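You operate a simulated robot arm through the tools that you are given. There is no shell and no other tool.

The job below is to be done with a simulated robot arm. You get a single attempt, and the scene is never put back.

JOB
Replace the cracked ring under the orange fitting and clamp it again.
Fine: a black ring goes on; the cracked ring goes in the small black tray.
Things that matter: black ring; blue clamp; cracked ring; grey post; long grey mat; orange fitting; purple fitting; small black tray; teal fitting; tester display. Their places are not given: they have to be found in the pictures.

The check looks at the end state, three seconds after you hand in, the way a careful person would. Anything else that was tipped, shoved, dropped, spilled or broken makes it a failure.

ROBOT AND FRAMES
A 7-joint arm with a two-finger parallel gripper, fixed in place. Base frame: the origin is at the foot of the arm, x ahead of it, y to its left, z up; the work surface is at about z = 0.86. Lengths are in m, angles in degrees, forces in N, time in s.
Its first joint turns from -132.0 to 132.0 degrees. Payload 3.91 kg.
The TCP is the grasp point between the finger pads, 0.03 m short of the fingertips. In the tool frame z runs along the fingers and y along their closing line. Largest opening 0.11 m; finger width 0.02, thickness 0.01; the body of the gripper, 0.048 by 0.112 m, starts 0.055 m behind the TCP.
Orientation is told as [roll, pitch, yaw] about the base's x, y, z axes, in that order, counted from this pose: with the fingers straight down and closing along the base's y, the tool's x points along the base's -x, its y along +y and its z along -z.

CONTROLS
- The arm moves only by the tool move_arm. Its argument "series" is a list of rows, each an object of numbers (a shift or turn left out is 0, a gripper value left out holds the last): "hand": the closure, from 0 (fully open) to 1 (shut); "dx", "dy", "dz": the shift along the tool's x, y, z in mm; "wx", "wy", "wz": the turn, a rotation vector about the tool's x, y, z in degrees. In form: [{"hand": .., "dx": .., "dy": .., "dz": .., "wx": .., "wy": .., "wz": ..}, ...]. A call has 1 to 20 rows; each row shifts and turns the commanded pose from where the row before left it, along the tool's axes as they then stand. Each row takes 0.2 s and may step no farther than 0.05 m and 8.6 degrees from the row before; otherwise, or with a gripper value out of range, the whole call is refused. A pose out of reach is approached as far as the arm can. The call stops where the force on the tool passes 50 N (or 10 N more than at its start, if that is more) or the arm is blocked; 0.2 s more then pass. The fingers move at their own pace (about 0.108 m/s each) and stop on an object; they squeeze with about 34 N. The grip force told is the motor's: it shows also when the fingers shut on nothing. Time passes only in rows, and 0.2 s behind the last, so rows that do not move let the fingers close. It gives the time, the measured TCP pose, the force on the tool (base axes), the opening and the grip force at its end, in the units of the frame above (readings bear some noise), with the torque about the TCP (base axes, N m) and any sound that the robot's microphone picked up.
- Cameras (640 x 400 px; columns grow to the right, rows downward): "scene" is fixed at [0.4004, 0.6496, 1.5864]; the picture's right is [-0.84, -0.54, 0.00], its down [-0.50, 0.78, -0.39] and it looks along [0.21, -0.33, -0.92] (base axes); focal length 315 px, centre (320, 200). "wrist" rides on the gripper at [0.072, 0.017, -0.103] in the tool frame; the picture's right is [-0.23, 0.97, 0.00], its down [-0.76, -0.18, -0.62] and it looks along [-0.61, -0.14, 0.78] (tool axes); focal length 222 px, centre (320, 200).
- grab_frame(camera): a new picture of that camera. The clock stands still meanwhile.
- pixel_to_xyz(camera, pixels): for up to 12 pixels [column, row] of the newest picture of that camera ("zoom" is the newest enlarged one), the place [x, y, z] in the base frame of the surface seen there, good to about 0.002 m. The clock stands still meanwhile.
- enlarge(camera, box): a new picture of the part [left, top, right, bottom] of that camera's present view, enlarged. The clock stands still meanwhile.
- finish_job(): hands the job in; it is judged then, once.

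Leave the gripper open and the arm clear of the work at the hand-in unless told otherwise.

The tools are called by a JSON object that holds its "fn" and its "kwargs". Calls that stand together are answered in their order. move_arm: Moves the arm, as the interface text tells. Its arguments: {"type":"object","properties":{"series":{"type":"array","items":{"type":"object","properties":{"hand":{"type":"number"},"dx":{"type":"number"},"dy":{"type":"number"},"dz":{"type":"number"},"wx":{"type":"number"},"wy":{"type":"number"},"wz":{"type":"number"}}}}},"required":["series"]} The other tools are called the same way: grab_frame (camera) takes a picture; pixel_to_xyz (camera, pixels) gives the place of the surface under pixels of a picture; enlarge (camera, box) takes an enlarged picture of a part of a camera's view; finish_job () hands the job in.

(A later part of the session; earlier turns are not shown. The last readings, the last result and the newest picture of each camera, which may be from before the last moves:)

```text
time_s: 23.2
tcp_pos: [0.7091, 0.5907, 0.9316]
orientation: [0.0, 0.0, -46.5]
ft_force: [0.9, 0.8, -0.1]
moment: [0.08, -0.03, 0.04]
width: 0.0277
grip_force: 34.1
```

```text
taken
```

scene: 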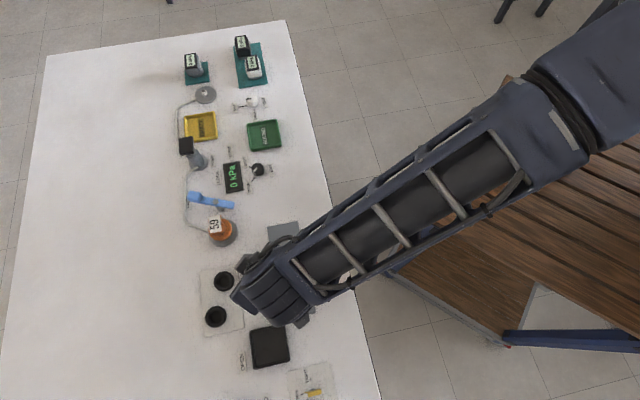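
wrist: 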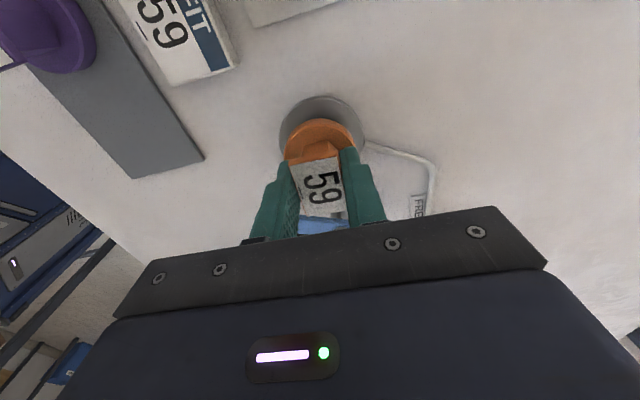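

A clean grip at 27.7 mm with almost no side force. I note this pose: TCP ≈ (0.7096, 0.5903, 0.931), yaw −46.5. Lift slowly straight up and watch the force.

{"fn": "move_arm", "kwargs": {"series": [{"dz": -4}, {"dz": -8}, {"dz": -10}, {}]}}

{"fn": "enlarge", "kwargs": {"camera": "scene", "box": [180, 195, 260, 255]}}

{"fn": "enlarge", "kwargs": {"camera": "wrist", "box": [260, 80, 380, 240]}}

```text
time_s: 24.2
tcp_pos: [0.7102, 0.591, 0.9542]
orientation: [-0.1, 0.0, -46.5]
ft_force: [-0.7, -0.4, -0.3]
moment: [0.0, -0.01, 0.02]
width: 0.0272
grip_force: 33.6
```

```text
6.67 times, centred on (220, 225) of scene
```

zoom: 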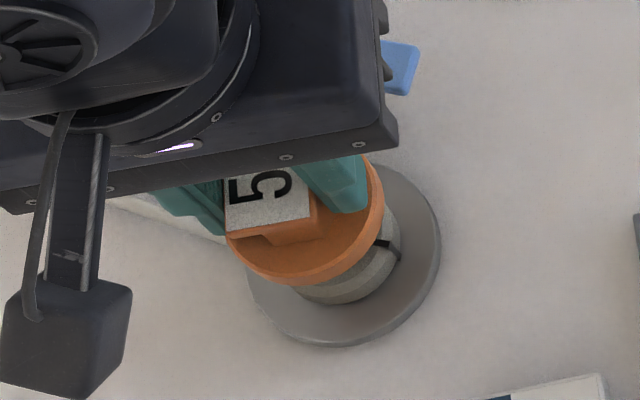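

```text
2.50 times, centred on (320, 160) of wrist
```

zoom: 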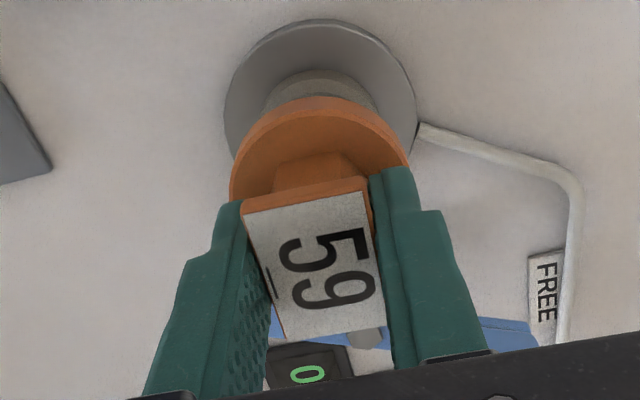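

The fitting is off, and the cracked ring stays on the post. I lift further to z≈1.0, then look at the post and ring.

{"fn": "move_arm", "kwargs": {"series": [{"dz": -23}, {"dz": -23}, {}]}}

{"fn": "enlarge", "kwargs": {"camera": "wrist", "box": [260, 60, 380, 240]}}

{"fn": "enlarge", "kwargs": {"camera": "scene", "box": [180, 195, 260, 255]}}

```text
time_s: 25.0
tcp_pos: [0.7084, 0.5919, 0.9997]
orientation: [0.0, 0.0, -46.5]
ft_force: [-0.3, -0.3, -0.1]
moment: [-0.01, -0.03, 0.02]
width: 0.028
grip_force: 34.0
```

```text
2.22 times, centred on (320, 150) of wrist
```

zoom: 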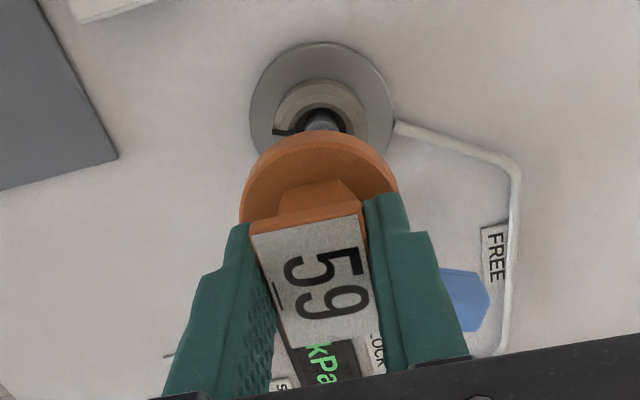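

```text
6.67 times, centred on (220, 225) of scene
```

zoom: 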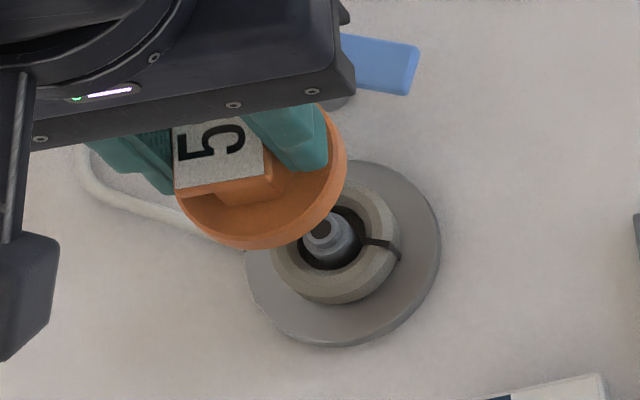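

The post has a central nozzle with the cracked ring around it. Now I carry the fitting to the free end of the mat, (0.579, 0.520), at this height.

{"fn": "move_arm", "kwargs": {"series": [{"dx": 9.75, "dy": -35.9}, {"dx": 9.75, "dy": -35.9}, {"dx": 9.75, "dy": -35.9}, {"dx": 9.75, "dy": -35.9}, {}]}}

{"fn": "grab_frame", "kwargs": {"camera": "wrist"}}

{"fn": "grab_frame", "kwargs": {"camera": "scene"}}

```text
time_s: 26.2
tcp_pos: [0.5761, 0.5221, 0.9995]
orientation: [0.0, 0.0, -46.6]
ft_force: [0.1, -0.4, -1.6]
moment: [0.0, 0.0, 0.02]
width: 0.0276
grip_force: 34.4
```

```text
taken
```

wrist: 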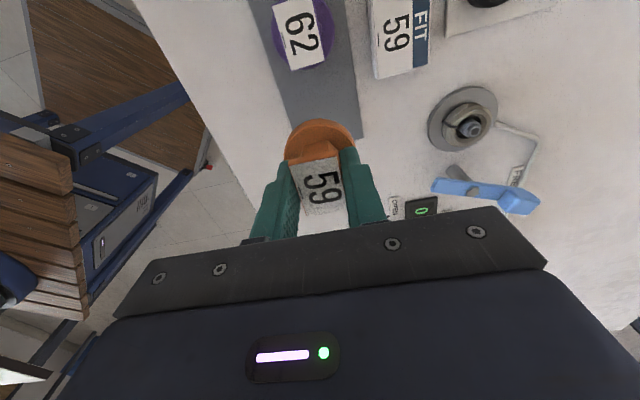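

```text
taken
```

scene: 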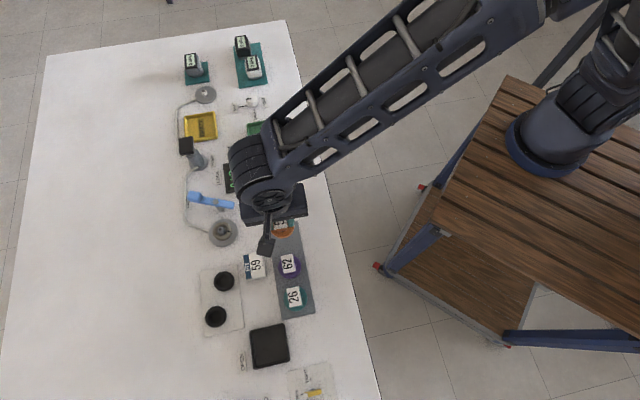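

The fitting is over the mat's free end. I'll check the mat corner (362,137), edges and the purple flange before lowering; also measure the now visible post (465,125).

{"fn": "pixel_to_xyz", "kwargs": {"camera": "wrist", "pixels": [[360, 135], [352, 90], [275, 90], [283, 118], [300, 68], [326, 55], [320, 72], [470, 130], [497, 128], [430, 125], [463, 90], [465, 150]]}}

{"fn": "enlarge", "kwargs": {"camera": "wrist", "box": [415, 75, 545, 175]}}

```text
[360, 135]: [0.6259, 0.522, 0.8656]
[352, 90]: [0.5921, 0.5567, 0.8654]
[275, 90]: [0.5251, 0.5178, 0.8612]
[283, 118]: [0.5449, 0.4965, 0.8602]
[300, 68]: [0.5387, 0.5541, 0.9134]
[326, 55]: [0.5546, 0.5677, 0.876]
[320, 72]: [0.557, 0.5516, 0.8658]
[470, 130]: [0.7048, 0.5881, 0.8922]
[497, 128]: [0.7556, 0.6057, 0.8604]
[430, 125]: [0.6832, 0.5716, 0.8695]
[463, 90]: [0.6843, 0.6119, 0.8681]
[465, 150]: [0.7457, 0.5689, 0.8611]
```

```text
4.00 times, centred on (480, 125) of wrist
```

zoom: 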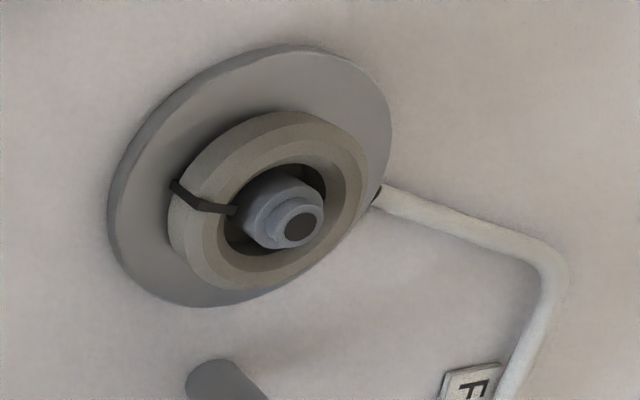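

The parking spot is on the mat's centre line with ≥18 mm gap to purple; I'll shift 5 mm further from purple and lower to about z 0.917, then feel for contact in 1–2 mm steps.

{"fn": "move_arm", "kwargs": {"series": [{"dx": -5, "dz": 20}, {"dz": 30}, {"dz": 25}, {"dz": 8}, {}]}}

{"fn": "move_arm", "kwargs": {"series": [{"dz": 2}, {}, {"dz": 1.5}, {}]}}

{"fn": "enlarge", "kwargs": {"camera": "scene", "box": [240, 205, 330, 285]}}

```text
time_s: 27.4
tcp_pos: [0.5826, 0.5151, 0.9167]
orientation: [0.1, 0.0, -46.5]
ft_force: [0.3, -0.1, -0.3]
moment: [0.01, 0.02, -0.03]
width: 0.0278
grip_force: 34.0
```

```text
time_s: 28.4
tcp_pos: [0.5815, 0.5156, 0.9117]
orientation: [0.0, -0.1, -46.6]
ft_force: [-0.2, 0.3, -0.6]
moment: [-0.01, -0.01, -0.02]
width: 0.0275
grip_force: 33.7
```

```text
5.00 times, centred on (285, 245) of scene
```

zoom: 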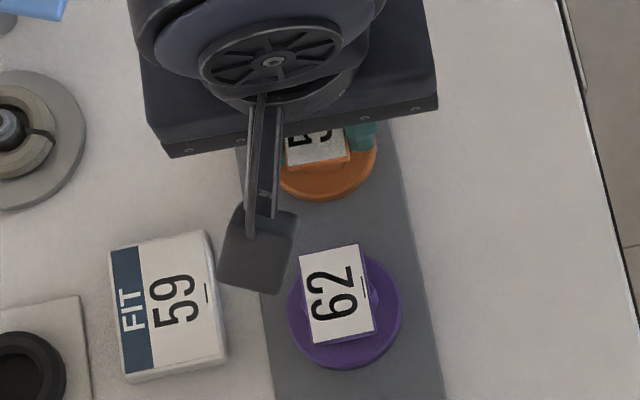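

No contact yet at z≈0.912. Continue lowering in 0.7 mm steps.

{"fn": "move_arm", "kwargs": {"series": [{"dz": 0.7}, {}, {"dz": 0.7}, {}]}}

```text
time_s: 29.4
tcp_pos: [0.5825, 0.5164, 0.9126]
orientation: [0.0, 0.1, -46.5]
ft_force: [-1.5, -1.8, 8.2]
moment: [0.01, 0.15, 0.06]
width: 0.0277
grip_force: 34.0
```

Contact: 8 N upward, so the flange rests on the mat. Open the fingers to 55 mm and rise.

{"fn": "move_arm", "kwargs": {"series": [{"hand": 0.5}, {}, {}, {"dz": -10}, {"dz": -25}, {"dz": -40}, {}]}}

{"fn": "grab_frame", "kwargs": {"camera": "wrist"}}

{"fn": "enlarge", "kwargs": {"camera": "scene", "box": [200, 205, 330, 285]}}

```text
time_s: 31.0
tcp_pos: [0.5831, 0.516, 0.9876]
orientation: [0.0, 0.1, -46.5]
ft_force: [-0.1, -0.2, -0.1]
moment: [0.01, 0.0, -0.03]
width: 0.0552
grip_force: 0.1
```

```text
taken
```

wrist: 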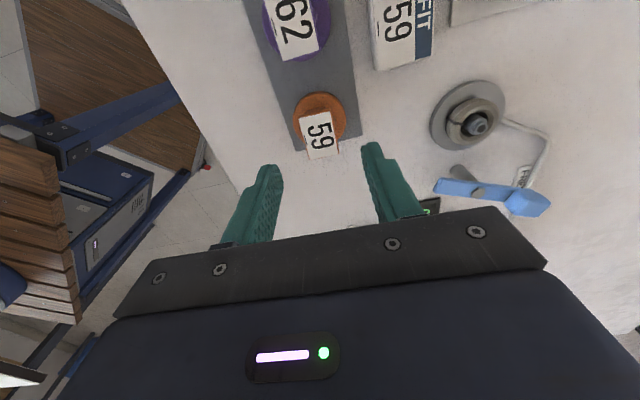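

```text
4.92 times, centred on (265, 245) of scene
```

zoom: 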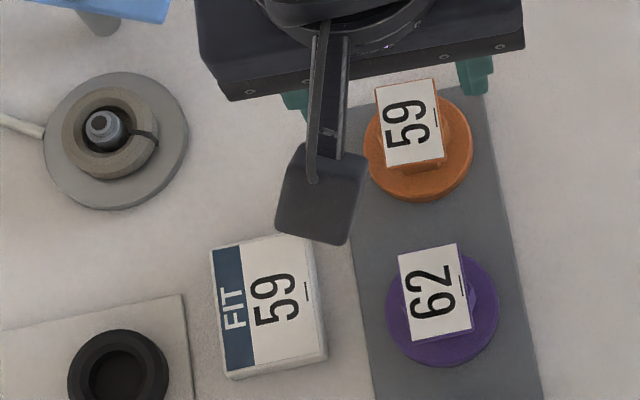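

The orange fitting stands upright on the mat. Now measure the cracked ring and nozzle in this scene zoom: ring around (110,133), nozzle top (103,127), crack at (145,140).

{"fn": "pixel_to_xyz", "kwargs": {"camera": "zoom", "pixels": [[102, 122], [103, 137], [70, 130], [112, 92], [150, 120], [115, 175], [80, 165], [145, 138], [170, 145], [60, 100], [108, 105], [90, 155]]}}

{"fn": "enlarge", "kwargs": {"camera": "wrist", "box": [425, 75, 525, 165]}}

```text
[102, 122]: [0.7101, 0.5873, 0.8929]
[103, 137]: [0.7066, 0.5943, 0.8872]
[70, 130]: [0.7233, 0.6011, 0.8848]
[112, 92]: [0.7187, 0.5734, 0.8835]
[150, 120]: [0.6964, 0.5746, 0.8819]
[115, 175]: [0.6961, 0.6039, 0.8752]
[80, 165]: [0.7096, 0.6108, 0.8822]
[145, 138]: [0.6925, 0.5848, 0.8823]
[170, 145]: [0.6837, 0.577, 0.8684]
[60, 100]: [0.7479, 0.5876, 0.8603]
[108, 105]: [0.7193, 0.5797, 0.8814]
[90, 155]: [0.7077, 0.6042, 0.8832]
```

```text
4.44 times, centred on (475, 120) of wrist
```

zoom: 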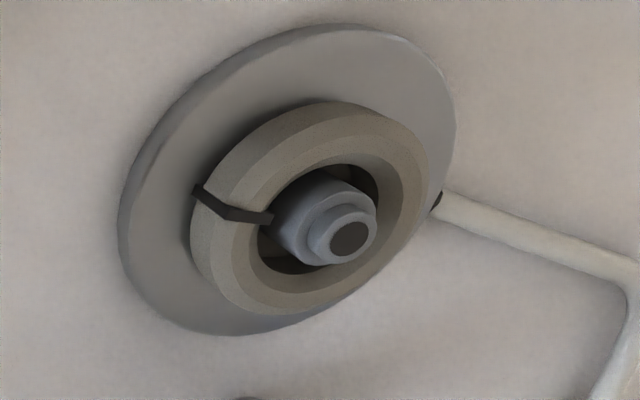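

The nozzle top is at z≈0.893, the ring top ≈0.8835, ring bottom ≈0.868, centre ≈ (0.711,0.590). I move back above the ring to look straight on before gripping.

{"fn": "move_arm", "kwargs": {"series": [{"dx": -8.6, "dy": 35.9}, {"dx": -8.6, "dy": 35.9}, {"dx": -8.6, "dy": 35.9}, {"dx": -8.6, "dy": 35.9}, {}]}}

{"fn": "grab_frame", "kwargs": {"camera": "wrist"}}

{"fn": "enlarge", "kwargs": {"camera": "wrist", "box": [275, 70, 385, 190]}}

```text
time_s: 32.2
tcp_pos: [0.7104, 0.5903, 0.9876]
orientation: [0.0, 0.0, -46.5]
ft_force: [-0.9, -0.2, 0.4]
moment: [0.0, 0.01, 0.0]
width: 0.0549
grip_force: 0.0
```

```text
taken
```

wrist: 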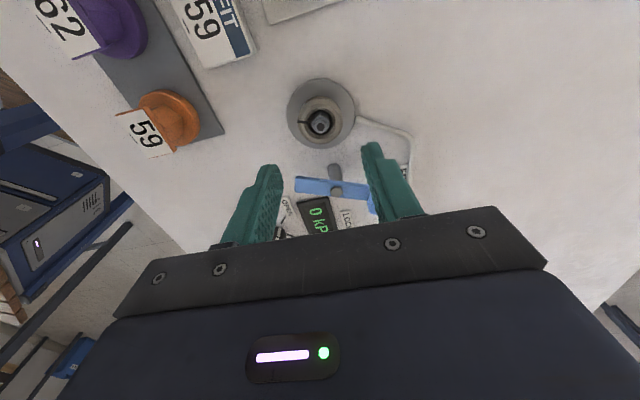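

```text
3.33 times, centred on (330, 130) of wrist
```

zoom: 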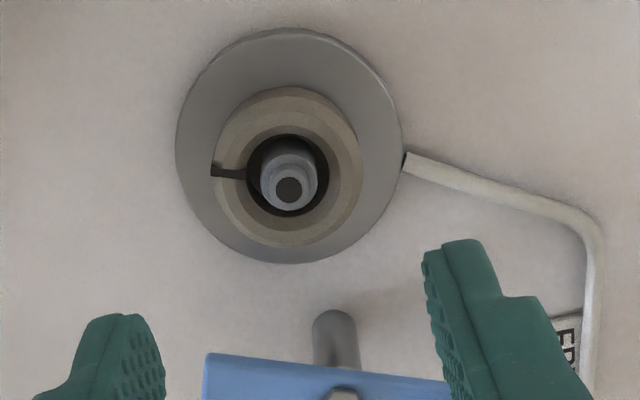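

Ring and nozzle seen straight. Measure rim points: left (222,190), right (357,175), near (290,95), far (288,240), nozzle (289,188), tube (420,165).

{"fn": "pixel_to_xyz", "kwargs": {"camera": "zoom", "pixels": [[224, 195], [356, 180], [292, 98], [288, 238], [289, 188], [289, 160], [335, 170], [292, 125], [245, 190], [420, 165], [295, 40], [200, 230]]}}

```text
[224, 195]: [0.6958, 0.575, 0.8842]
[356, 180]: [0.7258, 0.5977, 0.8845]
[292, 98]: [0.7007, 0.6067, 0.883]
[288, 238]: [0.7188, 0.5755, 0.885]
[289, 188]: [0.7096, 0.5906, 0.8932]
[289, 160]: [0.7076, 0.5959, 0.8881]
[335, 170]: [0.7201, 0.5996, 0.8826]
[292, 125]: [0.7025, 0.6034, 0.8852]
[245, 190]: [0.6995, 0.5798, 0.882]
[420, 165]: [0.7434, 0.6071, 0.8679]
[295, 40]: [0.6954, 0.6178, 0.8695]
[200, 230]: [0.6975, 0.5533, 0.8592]
```

Ring centre ≈ (0.7095,0.590), already under the TCP. Open slightly more (62 mm) and descend to z≈0.902 (tips ≈ 0.872, 4 mm above the base disc).

{"fn": "move_arm", "kwargs": {"series": [{"hand": 0.43, "dx": 0.5}, {"dz": 30}, {"dz": 30}, {"dz": 18}, {"dz": 7}, {}]}}

{"fn": "grab_frame", "kwargs": {"camera": "wrist"}}

{"fn": "enlarge", "kwargs": {"camera": "scene", "box": [180, 195, 260, 255]}}

```text
time_s: 33.6
tcp_pos: [0.7096, 0.5893, 0.9012]
orientation: [0.0, 0.1, -46.5]
ft_force: [-1.0, -0.2, 1.4]
moment: [0.01, 0.01, 0.01]
width: 0.0628
grip_force: 0.2
```

```text
taken
```

wrist: 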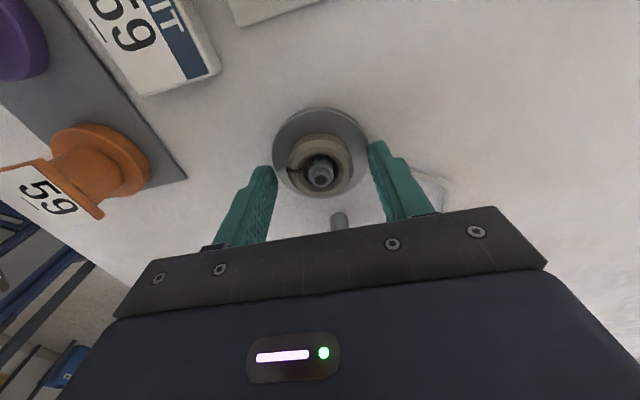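

```text
6.67 times, centred on (220, 225) of scene
```

zoom: 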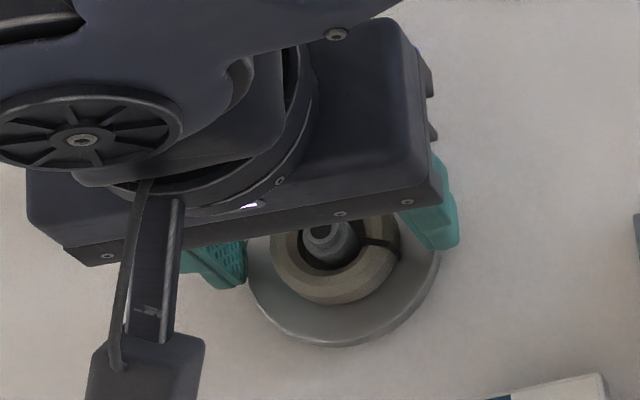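

The ring is between the pads; no forces. Close on the ring.

{"fn": "move_arm", "kwargs": {"series": [{"hand": 0.8}, {}, {}]}}

{"fn": "enlarge", "kwargs": {"camera": "wrist", "box": [250, 90, 400, 240]}}

```text
time_s: 34.4
tcp_pos: [0.7097, 0.5907, 0.8999]
orientation: [0.0, 0.0, -46.5]
ft_force: [-0.1, 0.6, 0.2]
moment: [0.03, -0.01, 0.01]
width: 0.0452
grip_force: 33.6
```

```text
2.67 times, centred on (325, 165) of wrist
```

zoom: 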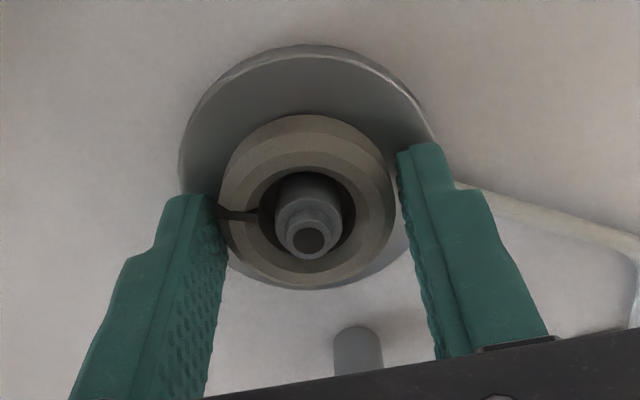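

Gripped at 45 mm, 34 N. Lift slowly.

{"fn": "move_arm", "kwargs": {"series": [{"dz": -4}, {"dz": -8}, {"dz": -12}, {"dz": -16}, {}]}}

{"fn": "grab_frame", "kwargs": {"camera": "wrist"}}

{"fn": "enlarge", "kwargs": {"camera": "scene", "box": [180, 195, 260, 255]}}

```text
time_s: 35.6
tcp_pos: [0.7103, 0.5888, 0.9424]
orientation: [0.1, 0.0, -46.6]
ft_force: [0.7, -0.2, 0.4]
moment: [-0.05, 0.0, 0.01]
width: 0.045
grip_force: 33.5
```

```text
taken
```

wrist: 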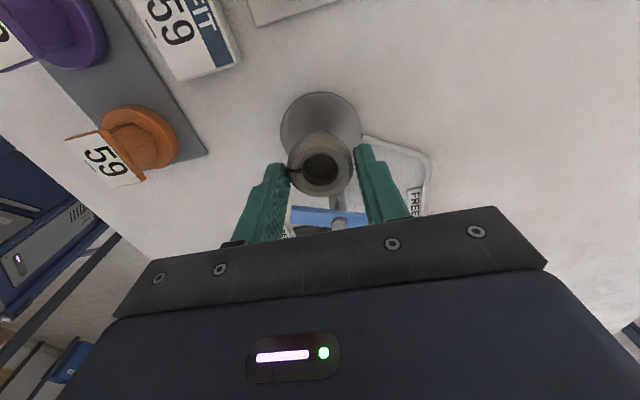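

```text
6.67 times, centred on (220, 225) of scene
```

zoom: 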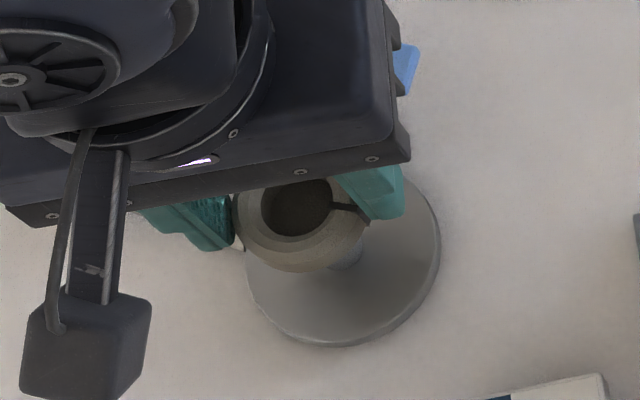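

Ring is off the nozzle and held. Raise to z≈1.0, turn back to yaw 0 and carry it over the small black tray (0.477, 0.730).

{"fn": "move_arm", "kwargs": {"series": [{"dz": -29}, {"dz": -29}, {"wz": -7.75}, {"wz": -7.75}, {"wz": -7.75}, {"wz": -7.75}, {"wz": -7.75}, {"wz": -7.75}, {"dx": 33.3, "dy": 20}, {"dx": 33.3, "dy": 20}, {"dx": 33.3, "dy": 20}, {"dx": 33.3, "dy": 20}, {"dx": 33.3, "dy": 20}, {"dx": 33.3, "dy": 20}, {"dx": 33.3, "dy": 20}, {}]}}

{"fn": "grab_frame", "kwargs": {"camera": "wrist"}}

{"fn": "grab_frame", "kwargs": {"camera": "scene"}}

```text
time_s: 39.0
tcp_pos: [0.4769, 0.7312, 1.0008]
orientation: [0.0, 0.0, 0.0]
ft_force: [0.1, -0.1, -0.2]
moment: [0.01, 0.06, 0.01]
width: 0.0454
grip_force: 33.8
```

```text
taken
```

wrist: 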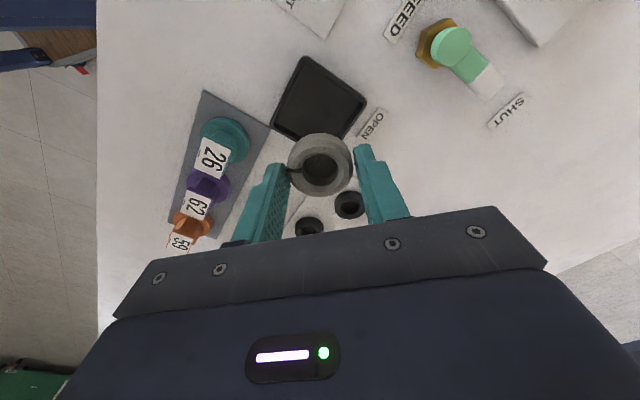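

```text
taken
```

scene: 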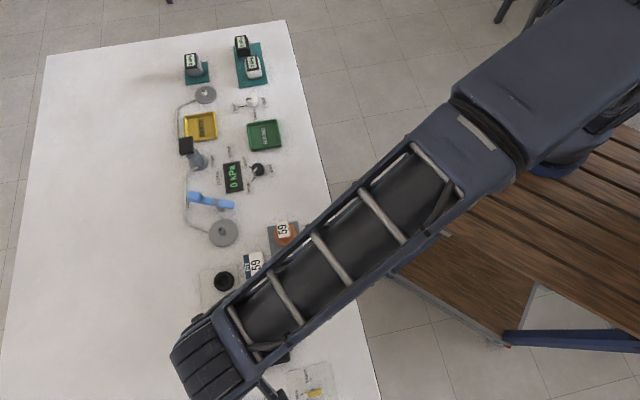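

Now measure the tray's corners from the wrist view: (305,58), (366,100), (272,122), plus its floor, to centre the ring.

{"fn": "enlarge", "kwargs": {"camera": "wrist", "box": [250, 40, 390, 160]}}

{"fn": "pixel_to_xyz", "kwargs": {"camera": "wrist", "pixels": [[305, 59], [364, 99], [274, 123], [318, 100], [310, 70], [350, 100], [285, 122], [335, 130], [345, 133], [300, 200], [452, 45]]}}

```text
3.33 times, centred on (320, 100) of wrist
```

zoom: 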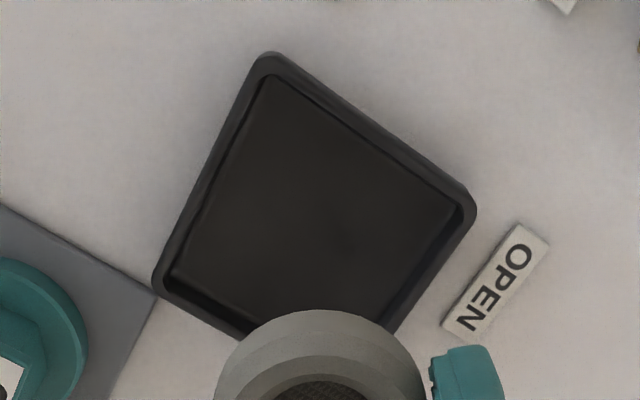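

```text
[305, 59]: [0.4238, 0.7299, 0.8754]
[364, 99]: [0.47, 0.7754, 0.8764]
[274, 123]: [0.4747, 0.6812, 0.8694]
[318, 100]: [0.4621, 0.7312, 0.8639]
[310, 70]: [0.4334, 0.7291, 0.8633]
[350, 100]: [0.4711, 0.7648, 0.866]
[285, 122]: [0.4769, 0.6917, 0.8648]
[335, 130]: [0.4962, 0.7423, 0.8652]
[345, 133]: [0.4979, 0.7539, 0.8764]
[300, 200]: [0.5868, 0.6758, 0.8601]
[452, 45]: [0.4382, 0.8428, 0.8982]
```

Tray corners give a centre of (0.4727, 0.7287), rim z≈0.876, floor ≈0.865. The fingers won't fit inside low down, so I'll lower until the tips are just above the rim (TCP ≈ 0.908; ring bottom just about at rim level, ~10 mm above the floor) and release there.

{"fn": "move_arm", "kwargs": {"series": [{"dx": 4.2, "dy": -2.5, "dz": 20}, {"dz": 30}, {"dz": 30}, {"dz": 12}, {}]}}

{"fn": "grab_frame", "kwargs": {"camera": "wrist"}}

{"fn": "enlarge", "kwargs": {"camera": "scene", "box": [220, 305, 320, 385]}}

```text
time_s: 40.2
tcp_pos: [0.4732, 0.7281, 0.9058]
orientation: [0.0, 0.0, 0.0]
ft_force: [-0.9, -1.1, -0.6]
moment: [0.01, 0.0, -0.01]
width: 0.0447
grip_force: 34.1
```

```text
taken
```

wrist: 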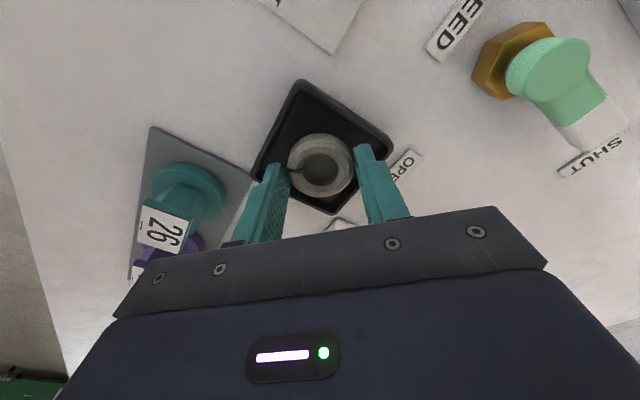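

```text
5.00 times, centred on (270, 345) of scene
```

zoom: 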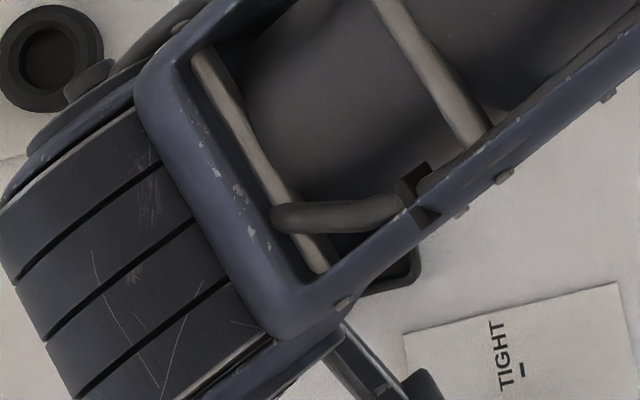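

The ring is over the tray. Zoom to check it is centred before releasing.

{"fn": "enlarge", "kwargs": {"camera": "wrist", "box": [245, 70, 405, 225]}}

{"fn": "pixel_to_xyz", "kwargs": {"camera": "wrist", "pixels": [[302, 83], [390, 150], [258, 178], [335, 211], [321, 138], [321, 192], [293, 165], [350, 165], [360, 150]]}}

```text
2.58 times, centred on (325, 148) of wrist
```

zoom: 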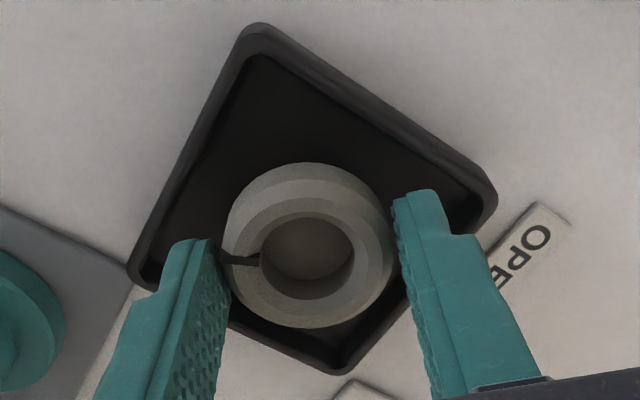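

```text
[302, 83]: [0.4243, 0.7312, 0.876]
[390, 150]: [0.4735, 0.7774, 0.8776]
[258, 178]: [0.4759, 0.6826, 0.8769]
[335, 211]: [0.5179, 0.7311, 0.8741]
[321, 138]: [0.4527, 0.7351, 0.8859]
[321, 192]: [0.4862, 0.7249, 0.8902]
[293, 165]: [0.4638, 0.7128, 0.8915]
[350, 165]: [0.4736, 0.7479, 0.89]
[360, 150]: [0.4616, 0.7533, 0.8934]
```

The ring is centred ((0.4705,0.730) against tray centre (0.471,0.730)). I'll raise 2 mm for rim clearance and open just to ~50 mm so it settles into the tray, then rise.

{"fn": "move_arm", "kwargs": {"series": [{"dz": -2}, {"hand": 0.55}, {}, {}, {"dz": -15}, {"dz": -30}, {"dz": -40}, {}]}}

{"fn": "grab_frame", "kwargs": {"camera": "wrist"}}

{"fn": "enlarge", "kwargs": {"camera": "wrist", "box": [240, 30, 400, 190]}}

```text
time_s: 42.0
tcp_pos: [0.4728, 0.7259, 0.993]
orientation: [0.0, 0.0, 0.0]
ft_force: [-1.3, 0.3, 0.1]
moment: [0.04, 0.0, -0.03]
width: 0.0497
grip_force: 0.2
```

```text
taken
```

wrist: 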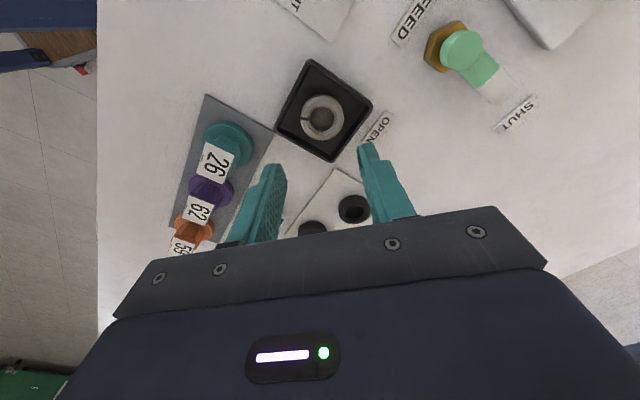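

```text
2.50 times, centred on (320, 110) of wrist
```

zoom: 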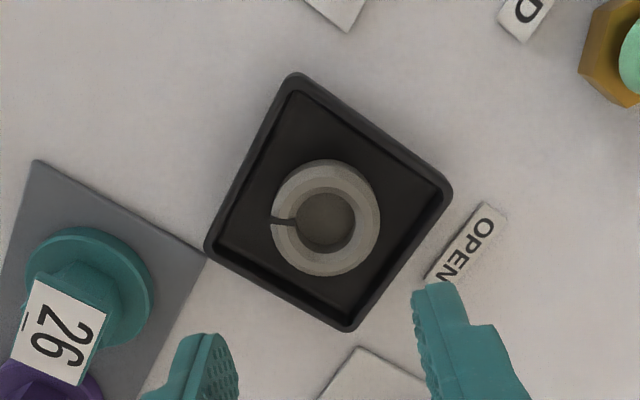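

The cracked ring lies flat in the tray. Next the black rings: I shift to (0.54,0.69) to see the nearer ring and its neighbours (FIT box) clearly.

{"fn": "move_arm", "kwargs": {"series": [{"dx": -33, "dy": -15}, {"dx": -33, "dy": -15}, {}]}}

{"fn": "enlarge", "kwargs": {"camera": "wrist", "box": [230, 80, 410, 220]}}

```text
time_s: 42.8
tcp_pos: [0.5383, 0.6975, 0.9951]
orientation: [0.0, 0.0, 0.0]
ft_force: [-0.5, 0.4, -0.6]
moment: [0.02, 0.03, 0.0]
width: 0.0494
grip_force: 0.1
```

```text
2.86 times, centred on (320, 150) of wrist
```

zoom: 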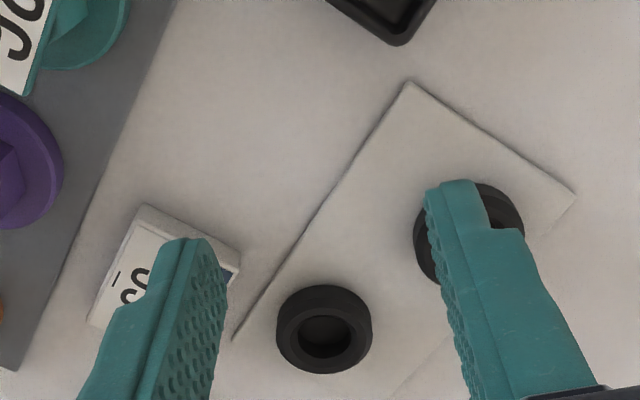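

{"fn": "pixel_to_xyz", "kwargs": {"camera": "zoom", "pixels": [[281, 328], [368, 326], [325, 300], [325, 367], [325, 338], [238, 250], [146, 208], [240, 280], [325, 352], [323, 318], [300, 240], [437, 250]]}}

{"fn": "enlarge", "kwargs": {"camera": "scene", "box": [190, 230, 290, 340]}}

```text
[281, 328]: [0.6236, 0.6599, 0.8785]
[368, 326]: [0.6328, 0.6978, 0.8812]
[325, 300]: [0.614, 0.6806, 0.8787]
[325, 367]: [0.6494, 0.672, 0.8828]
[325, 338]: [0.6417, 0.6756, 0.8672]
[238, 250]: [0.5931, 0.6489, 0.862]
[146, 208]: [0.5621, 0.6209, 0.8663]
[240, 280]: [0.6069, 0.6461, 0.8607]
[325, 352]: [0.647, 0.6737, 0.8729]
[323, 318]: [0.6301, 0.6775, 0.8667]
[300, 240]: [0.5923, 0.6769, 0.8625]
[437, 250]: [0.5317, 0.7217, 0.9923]
```

```text
3.64 times, centred on (240, 285) of scene
```

zoom: 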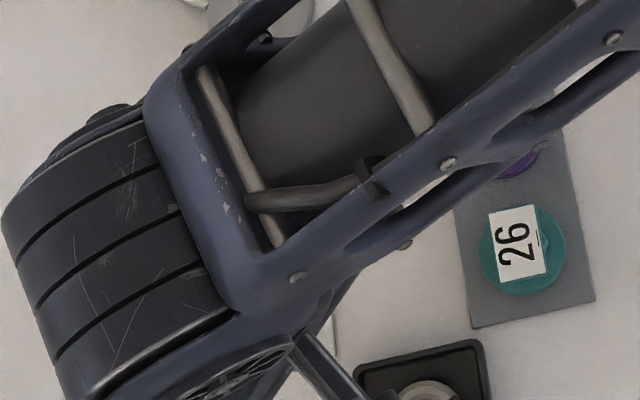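

Both black rings measure the same; the far-left one (≈(0.599,0.744)) has no close neighbours, so I'll take that one. Rotate to yaw −46.5 and move above it.

{"fn": "move_arm", "kwargs": {"series": [{"wz": 7.75, "hand": 0.43}, {"wz": 7.75}, {"wz": 7.75}, {"wz": 7.75}, {"wz": 7.75}, {"wz": 7.75}, {"dx": -4.1, "dy": 38}, {"dx": -4.1, "dy": 38}, {}]}}

{"fn": "grab_frame", "kwargs": {"camera": "wrist"}}

{"fn": "enlarge", "kwargs": {"camera": "wrist", "box": [270, 70, 380, 190]}}

```text
time_s: 44.8
tcp_pos: [0.5991, 0.7452, 0.9951]
orientation: [-0.1, 0.1, -46.4]
ft_force: [-0.4, -0.1, 0.0]
moment: [-0.01, -0.02, 0.01]
width: 0.0627
grip_force: 0.0
```

```text
taken
```

wrist: 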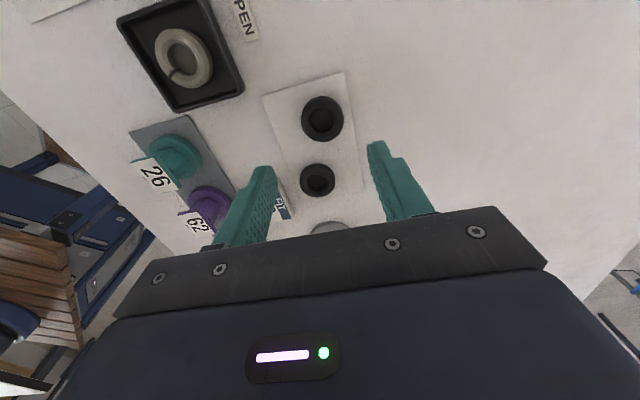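

```text
3.33 times, centred on (325, 130) of wrist
```

zoom: 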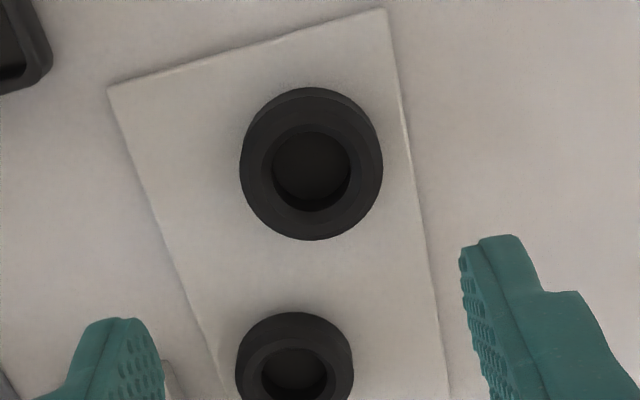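

The ring is centred between the fingers. Measure its rim to refine the centre.

{"fn": "pixel_to_xyz", "kwargs": {"camera": "zoom", "pixels": [[252, 175], [372, 175], [312, 108], [312, 228], [312, 165], [312, 200], [290, 120], [270, 215], [355, 215], [338, 118]]}}

```text
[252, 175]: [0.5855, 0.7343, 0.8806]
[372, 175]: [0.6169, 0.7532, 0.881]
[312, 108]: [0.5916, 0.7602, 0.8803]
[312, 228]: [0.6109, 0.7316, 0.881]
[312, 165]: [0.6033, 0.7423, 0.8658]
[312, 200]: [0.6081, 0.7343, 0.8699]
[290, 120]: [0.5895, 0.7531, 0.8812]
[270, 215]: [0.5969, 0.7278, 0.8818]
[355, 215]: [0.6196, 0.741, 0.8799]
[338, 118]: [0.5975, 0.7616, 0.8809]
```

Centre ≈ (0.601, 0.745), top 0.881. Shift 2 mm and descend to z≈0.897 (tips ≈ 0.867, above the 0.8625 mat).

{"fn": "move_arm", "kwargs": {"series": [{"dx": -1.4, "dy": 1.4, "dz": 30}, {"dz": 35}, {"dz": 23}, {"dz": 9}, {}]}}

{"fn": "grab_frame", "kwargs": {"camera": "wrist"}}

```text
time_s: 46.0
tcp_pos: [0.6012, 0.743, 0.8989]
orientation: [-0.1, 0.1, -46.5]
ft_force: [0.5, -0.6, 0.5]
moment: [0.0, -0.03, 0.01]
width: 0.0625
grip_force: 0.1
```

```text
taken
```

wrist: 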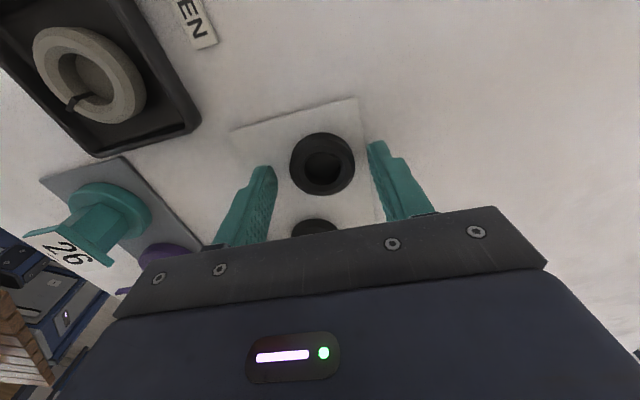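

The black ring sits between the pads as the cracked one did. Close on it.

{"fn": "move_arm", "kwargs": {"series": [{"hand": 0.8}, {}, {}]}}

{"fn": "enlarge", "kwargs": {"camera": "wrist", "box": [250, 90, 400, 240]}}

```text
time_s: 46.8
tcp_pos: [0.6009, 0.7426, 0.8987]
orientation: [0.0, -0.1, -46.4]
ft_force: [-0.6, -0.3, -0.3]
moment: [0.01, 0.02, 0.0]
width: 0.0452
grip_force: 33.7
```

```text
2.67 times, centred on (325, 165) of wrist
```

zoom: 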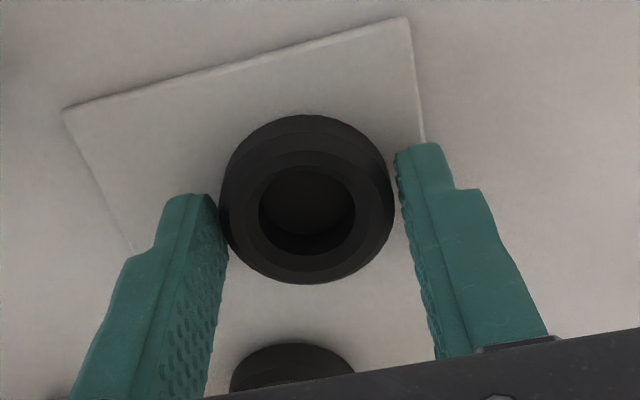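

Same width (45.2 mm) — same size as the old ring, and centred the same way in the hand. Lift to z≈1.0 and carry it over the post.

{"fn": "move_arm", "kwargs": {"series": [{"dz": -10}, {"dz": -30}, {"dz": -40}, {"dz": -20}, {"dx": -37.1, "dy": -5.3}, {"dx": -37.1, "dy": -5.3}, {"dx": -37.1, "dy": -5.3}, {"dx": -37.1, "dy": -5.3}, {"dx": -37.1, "dy": -5.3}, {}]}}

{"fn": "grab_frame", "kwargs": {"camera": "wrist"}}

{"fn": "enlarge", "kwargs": {"camera": "scene", "box": [180, 195, 260, 255]}}

```text
time_s: 49.0
tcp_pos: [0.7098, 0.5938, 0.9982]
orientation: [0.1, 0.0, -46.5]
ft_force: [-0.3, -0.1, -0.9]
moment: [-0.01, 0.02, 0.06]
width: 0.0446
grip_force: 34.1
```

```text
taken
```

wrist: 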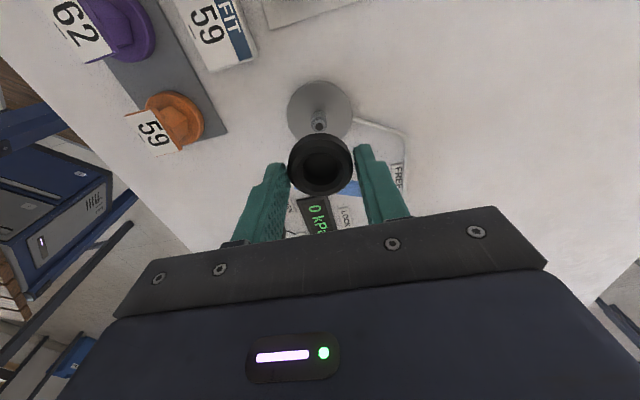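

```text
6.67 times, centred on (220, 225) of scene
```

zoom: 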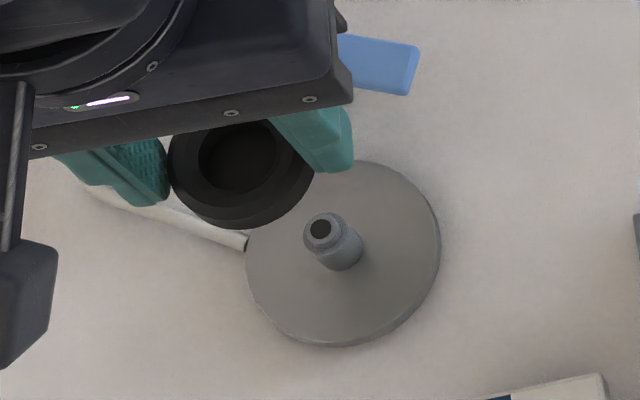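

The bare post with its nozzle (320,123 in the wrist view) is visible. I'll measure the nozzle top and take another pose reading to average out the noise.

{"fn": "enlarge", "kwargs": {"camera": "wrist", "box": [275, 75, 365, 145]}}

{"fn": "move_arm", "kwargs": {"series": [{}]}}

{"fn": "move_arm", "kwargs": {"series": [{}]}}

{"fn": "move_arm", "kwargs": {"series": [{}]}}

```text
5.71 times, centred on (320, 110) of wrist
```

zoom: 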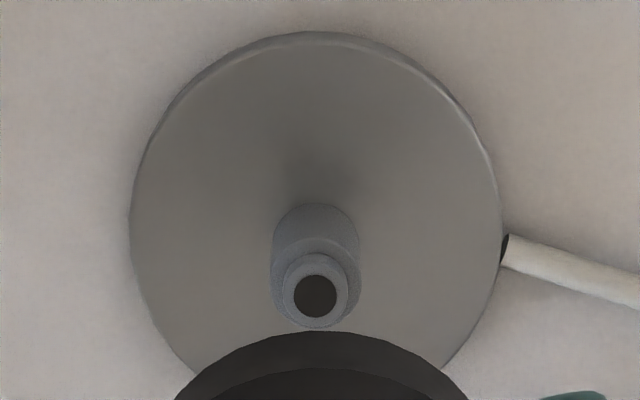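

```text
time_s: 49.4
tcp_pos: [0.7098, 0.5945, 0.9973]
orientation: [0.1, 0.1, -46.4]
ft_force: [0.2, -0.7, 0.3]
moment: [-0.02, -0.03, -0.01]
width: 0.0449
grip_force: 33.8
```

```text
time_s: 49.8
tcp_pos: [0.7097, 0.5925, 0.997]
orientation: [0.1, 0.0, -46.5]
ft_force: [0.2, -0.8, 0.0]
moment: [-0.01, 0.03, 0.02]
width: 0.0448
grip_force: 34.5
```

```text
time_s: 50.2
tcp_pos: [0.7091, 0.593, 0.9972]
orientation: [0.0, 0.0, -46.5]
ft_force: [0.7, 0.6, -0.3]
moment: [-0.02, -0.01, -0.01]
width: 0.045
grip_force: 33.8
```

{"fn": "pixel_to_xyz", "kwargs": {"camera": "zoom", "pixels": [[314, 265], [290, 300], [340, 300], [315, 322], [278, 235], [352, 235], [130, 220], [500, 220], [315, 40], [315, 250]]}}

```text
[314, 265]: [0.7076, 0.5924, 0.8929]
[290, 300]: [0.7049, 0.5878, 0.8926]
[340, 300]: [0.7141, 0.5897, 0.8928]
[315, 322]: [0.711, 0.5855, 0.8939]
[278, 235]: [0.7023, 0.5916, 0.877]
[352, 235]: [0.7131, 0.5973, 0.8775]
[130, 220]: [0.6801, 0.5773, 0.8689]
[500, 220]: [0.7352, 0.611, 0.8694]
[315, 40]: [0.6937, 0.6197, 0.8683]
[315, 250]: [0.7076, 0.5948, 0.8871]
```

Nozzle top centre ≈ (0.7094, 0.589). I need to shift about 4 mm in −y. Then I lower to z≈0.935 (ring just above the nozzle tip) and check alignment.

{"fn": "move_arm", "kwargs": {"series": [{"dx": -3.1, "dy": -2.7}, {"dz": 30}, {"dz": 25}, {"dz": 6}, {}, {}]}}

{"fn": "enlarge", "kwargs": {"camera": "wrist", "box": [250, 80, 400, 230]}}

{"fn": "enlarge", "kwargs": {"camera": "scene", "box": [180, 195, 260, 255]}}

```text
time_s: 51.6
tcp_pos: [0.7097, 0.5889, 0.9371]
orientation: [0.0, 0.0, -46.6]
ft_force: [0.4, 1.1, -0.8]
moment: [0.03, 0.0, 0.01]
width: 0.0451
grip_force: 34.2
```

```text
2.67 times, centred on (325, 155) of wrist
```

zoom: 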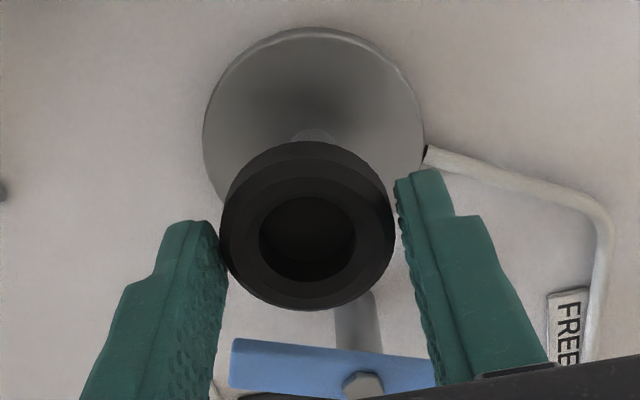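

```text
6.67 times, centred on (220, 225) of scene
```

zoom: 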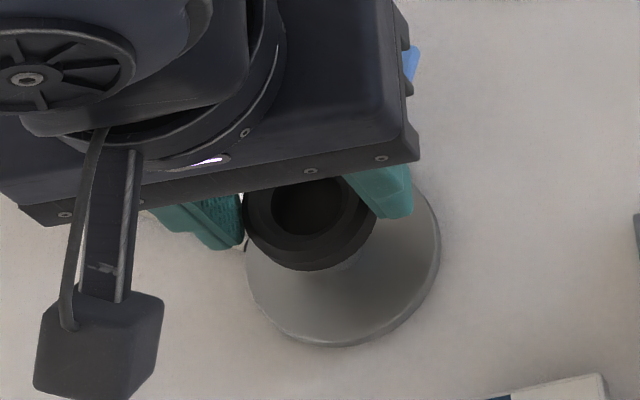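

Alignment looks the same as with the old ring. Lower gently over the nozzle: 10 mm first, watching force.

{"fn": "move_arm", "kwargs": {"series": [{"dz": 5}, {"dz": 5}, {}]}}

{"fn": "enlarge", "kwargs": {"camera": "wrist", "box": [250, 80, 400, 230]}}

```text
time_s: 52.4
tcp_pos: [0.7093, 0.5865, 0.9273]
orientation: [0.0, 0.1, -46.4]
ft_force: [0.7, 0.3, -0.4]
moment: [-0.01, -0.04, 0.01]
width: 0.045
grip_force: 34.1
```

```text
2.67 times, centred on (325, 155) of wrist
```

zoom: 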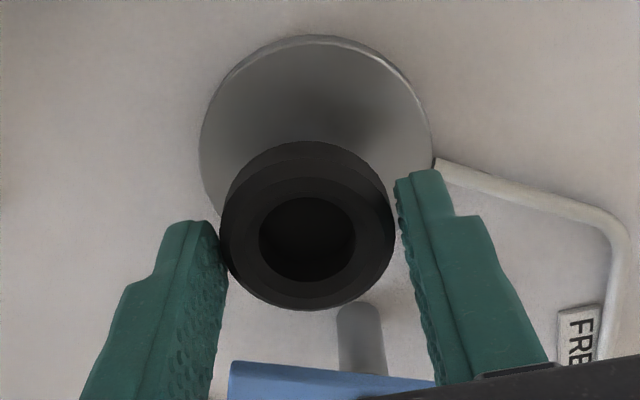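

No contact yet. The y reading drifted (0.5865); I take a few readings to be sure of the position before going over the nozzle.

{"fn": "move_arm", "kwargs": {"series": [{}]}}

{"fn": "move_arm", "kwargs": {"series": [{}]}}

{"fn": "move_arm", "kwargs": {"series": [{}]}}

{"fn": "move_arm", "kwargs": {"series": [{}]}}

```text
time_s: 52.8
tcp_pos: [0.71, 0.587, 0.9259]
orientation: [0.0, -0.1, -46.5]
ft_force: [-0.6, 1.0, -0.3]
moment: [0.01, 0.0, 0.0]
width: 0.0448
grip_force: 34.1
```

```text
time_s: 53.2
tcp_pos: [0.7104, 0.5877, 0.9273]
orientation: [0.1, 0.0, -46.5]
ft_force: [-0.8, 0.4, -0.2]
moment: [0.02, 0.01, -0.01]
width: 0.045
grip_force: 33.4
```

```text
time_s: 53.6
tcp_pos: [0.7094, 0.5876, 0.9256]
orientation: [0.0, 0.1, -46.5]
ft_force: [-0.2, 1.3, -0.7]
moment: [-0.04, 0.0, 0.0]
width: 0.0448
grip_force: 33.8
```

```text
time_s: 54.0
tcp_pos: [0.7094, 0.588, 0.9271]
orientation: [-0.1, 0.0, -46.5]
ft_force: [-0.3, 0.1, -0.1]
moment: [0.02, -0.02, 0.0]
width: 0.045
grip_force: 34.0
```

Average (0.7098,0.5876); shift +1.6 mm in y, then lower in 4 mm steps over the nozzle to z≈0.912.

{"fn": "move_arm", "kwargs": {"series": [{"dx": 1.2, "dy": 1.1}, {"dz": 4}, {"dz": 4}, {"dz": 4}, {}]}}

{"fn": "enlarge", "kwargs": {"camera": "wrist", "box": [250, 80, 400, 230]}}

```text
time_s: 55.2
tcp_pos: [0.7102, 0.5883, 0.9155]
orientation: [0.0, 0.0, -46.5]
ft_force: [-0.2, -0.4, -0.3]
moment: [0.02, -0.01, 0.01]
width: 0.0449
grip_force: 34.4
```

```text
2.67 times, centred on (325, 155) of wrist
```

zoom: 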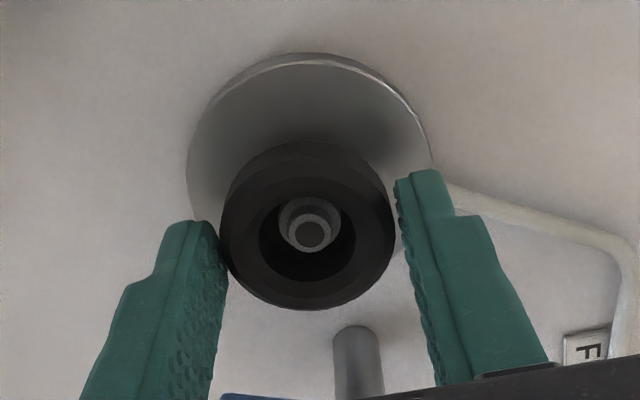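

The nozzle now shows through the ring's hole, well centred, with no force. Keep lowering: 6 mm, then in 1 mm steps until contact.

{"fn": "move_arm", "kwargs": {"series": [{"dz": 3}, {"dz": 3}, {"dz": 1}, {}, {"dz": 1}, {}]}}

```text
time_s: 56.6
tcp_pos: [0.7089, 0.5894, 0.9072]
orientation: [0.1, 0.0, -46.4]
ft_force: [-0.3, 0.3, 0.2]
moment: [-0.02, -0.02, -0.03]
width: 0.0448
grip_force: 34.3
```

{"fn": "move_arm", "kwargs": {"series": [{"dz": 0.8}, {}, {"dz": 0.8}, {}]}}

```text
time_s: 57.6
tcp_pos: [0.7105, 0.59, 0.906]
orientation: [-0.1, 0.0, -46.5]
ft_force: [0.2, -1.2, -0.6]
moment: [-0.01, -0.03, -0.03]
width: 0.045
grip_force: 34.2
```

Still no contact at 0.906; continue in small steps.

{"fn": "move_arm", "kwargs": {"series": [{"dz": 0.8}, {}, {"dz": 0.8}, {}]}}

```text
time_s: 58.6
tcp_pos: [0.7109, 0.5901, 0.9039]
orientation: [0.0, 0.0, -46.5]
ft_force: [0.1, 0.1, -1.0]
moment: [-0.02, -0.02, 0.01]
width: 0.0448
grip_force: 34.2
```

{"fn": "move_arm", "kwargs": {"series": [{"dz": 0.8}, {}, {"dz": 0.8}, {}]}}

{"fn": "enlarge", "kwargs": {"camera": "wrist", "box": [250, 80, 400, 230]}}

```text
time_s: 59.6
tcp_pos: [0.7098, 0.5898, 0.9025]
orientation: [0.0, 0.1, -46.5]
ft_force: [-1.1, 1.3, 4.5]
moment: [0.01, 0.05, 0.0]
width: 0.0446
grip_force: 33.3
```

```text
2.67 times, centred on (325, 155) of wrist
```

zoom: 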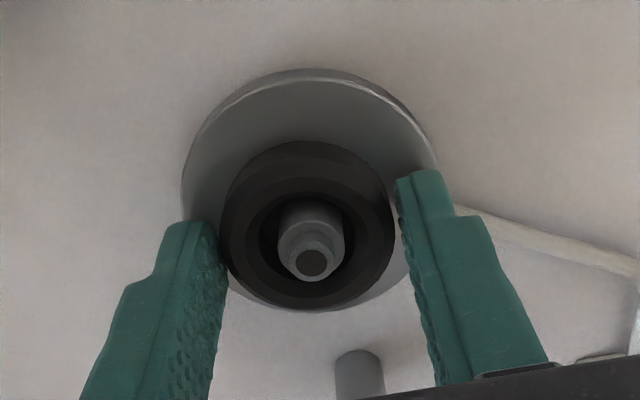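

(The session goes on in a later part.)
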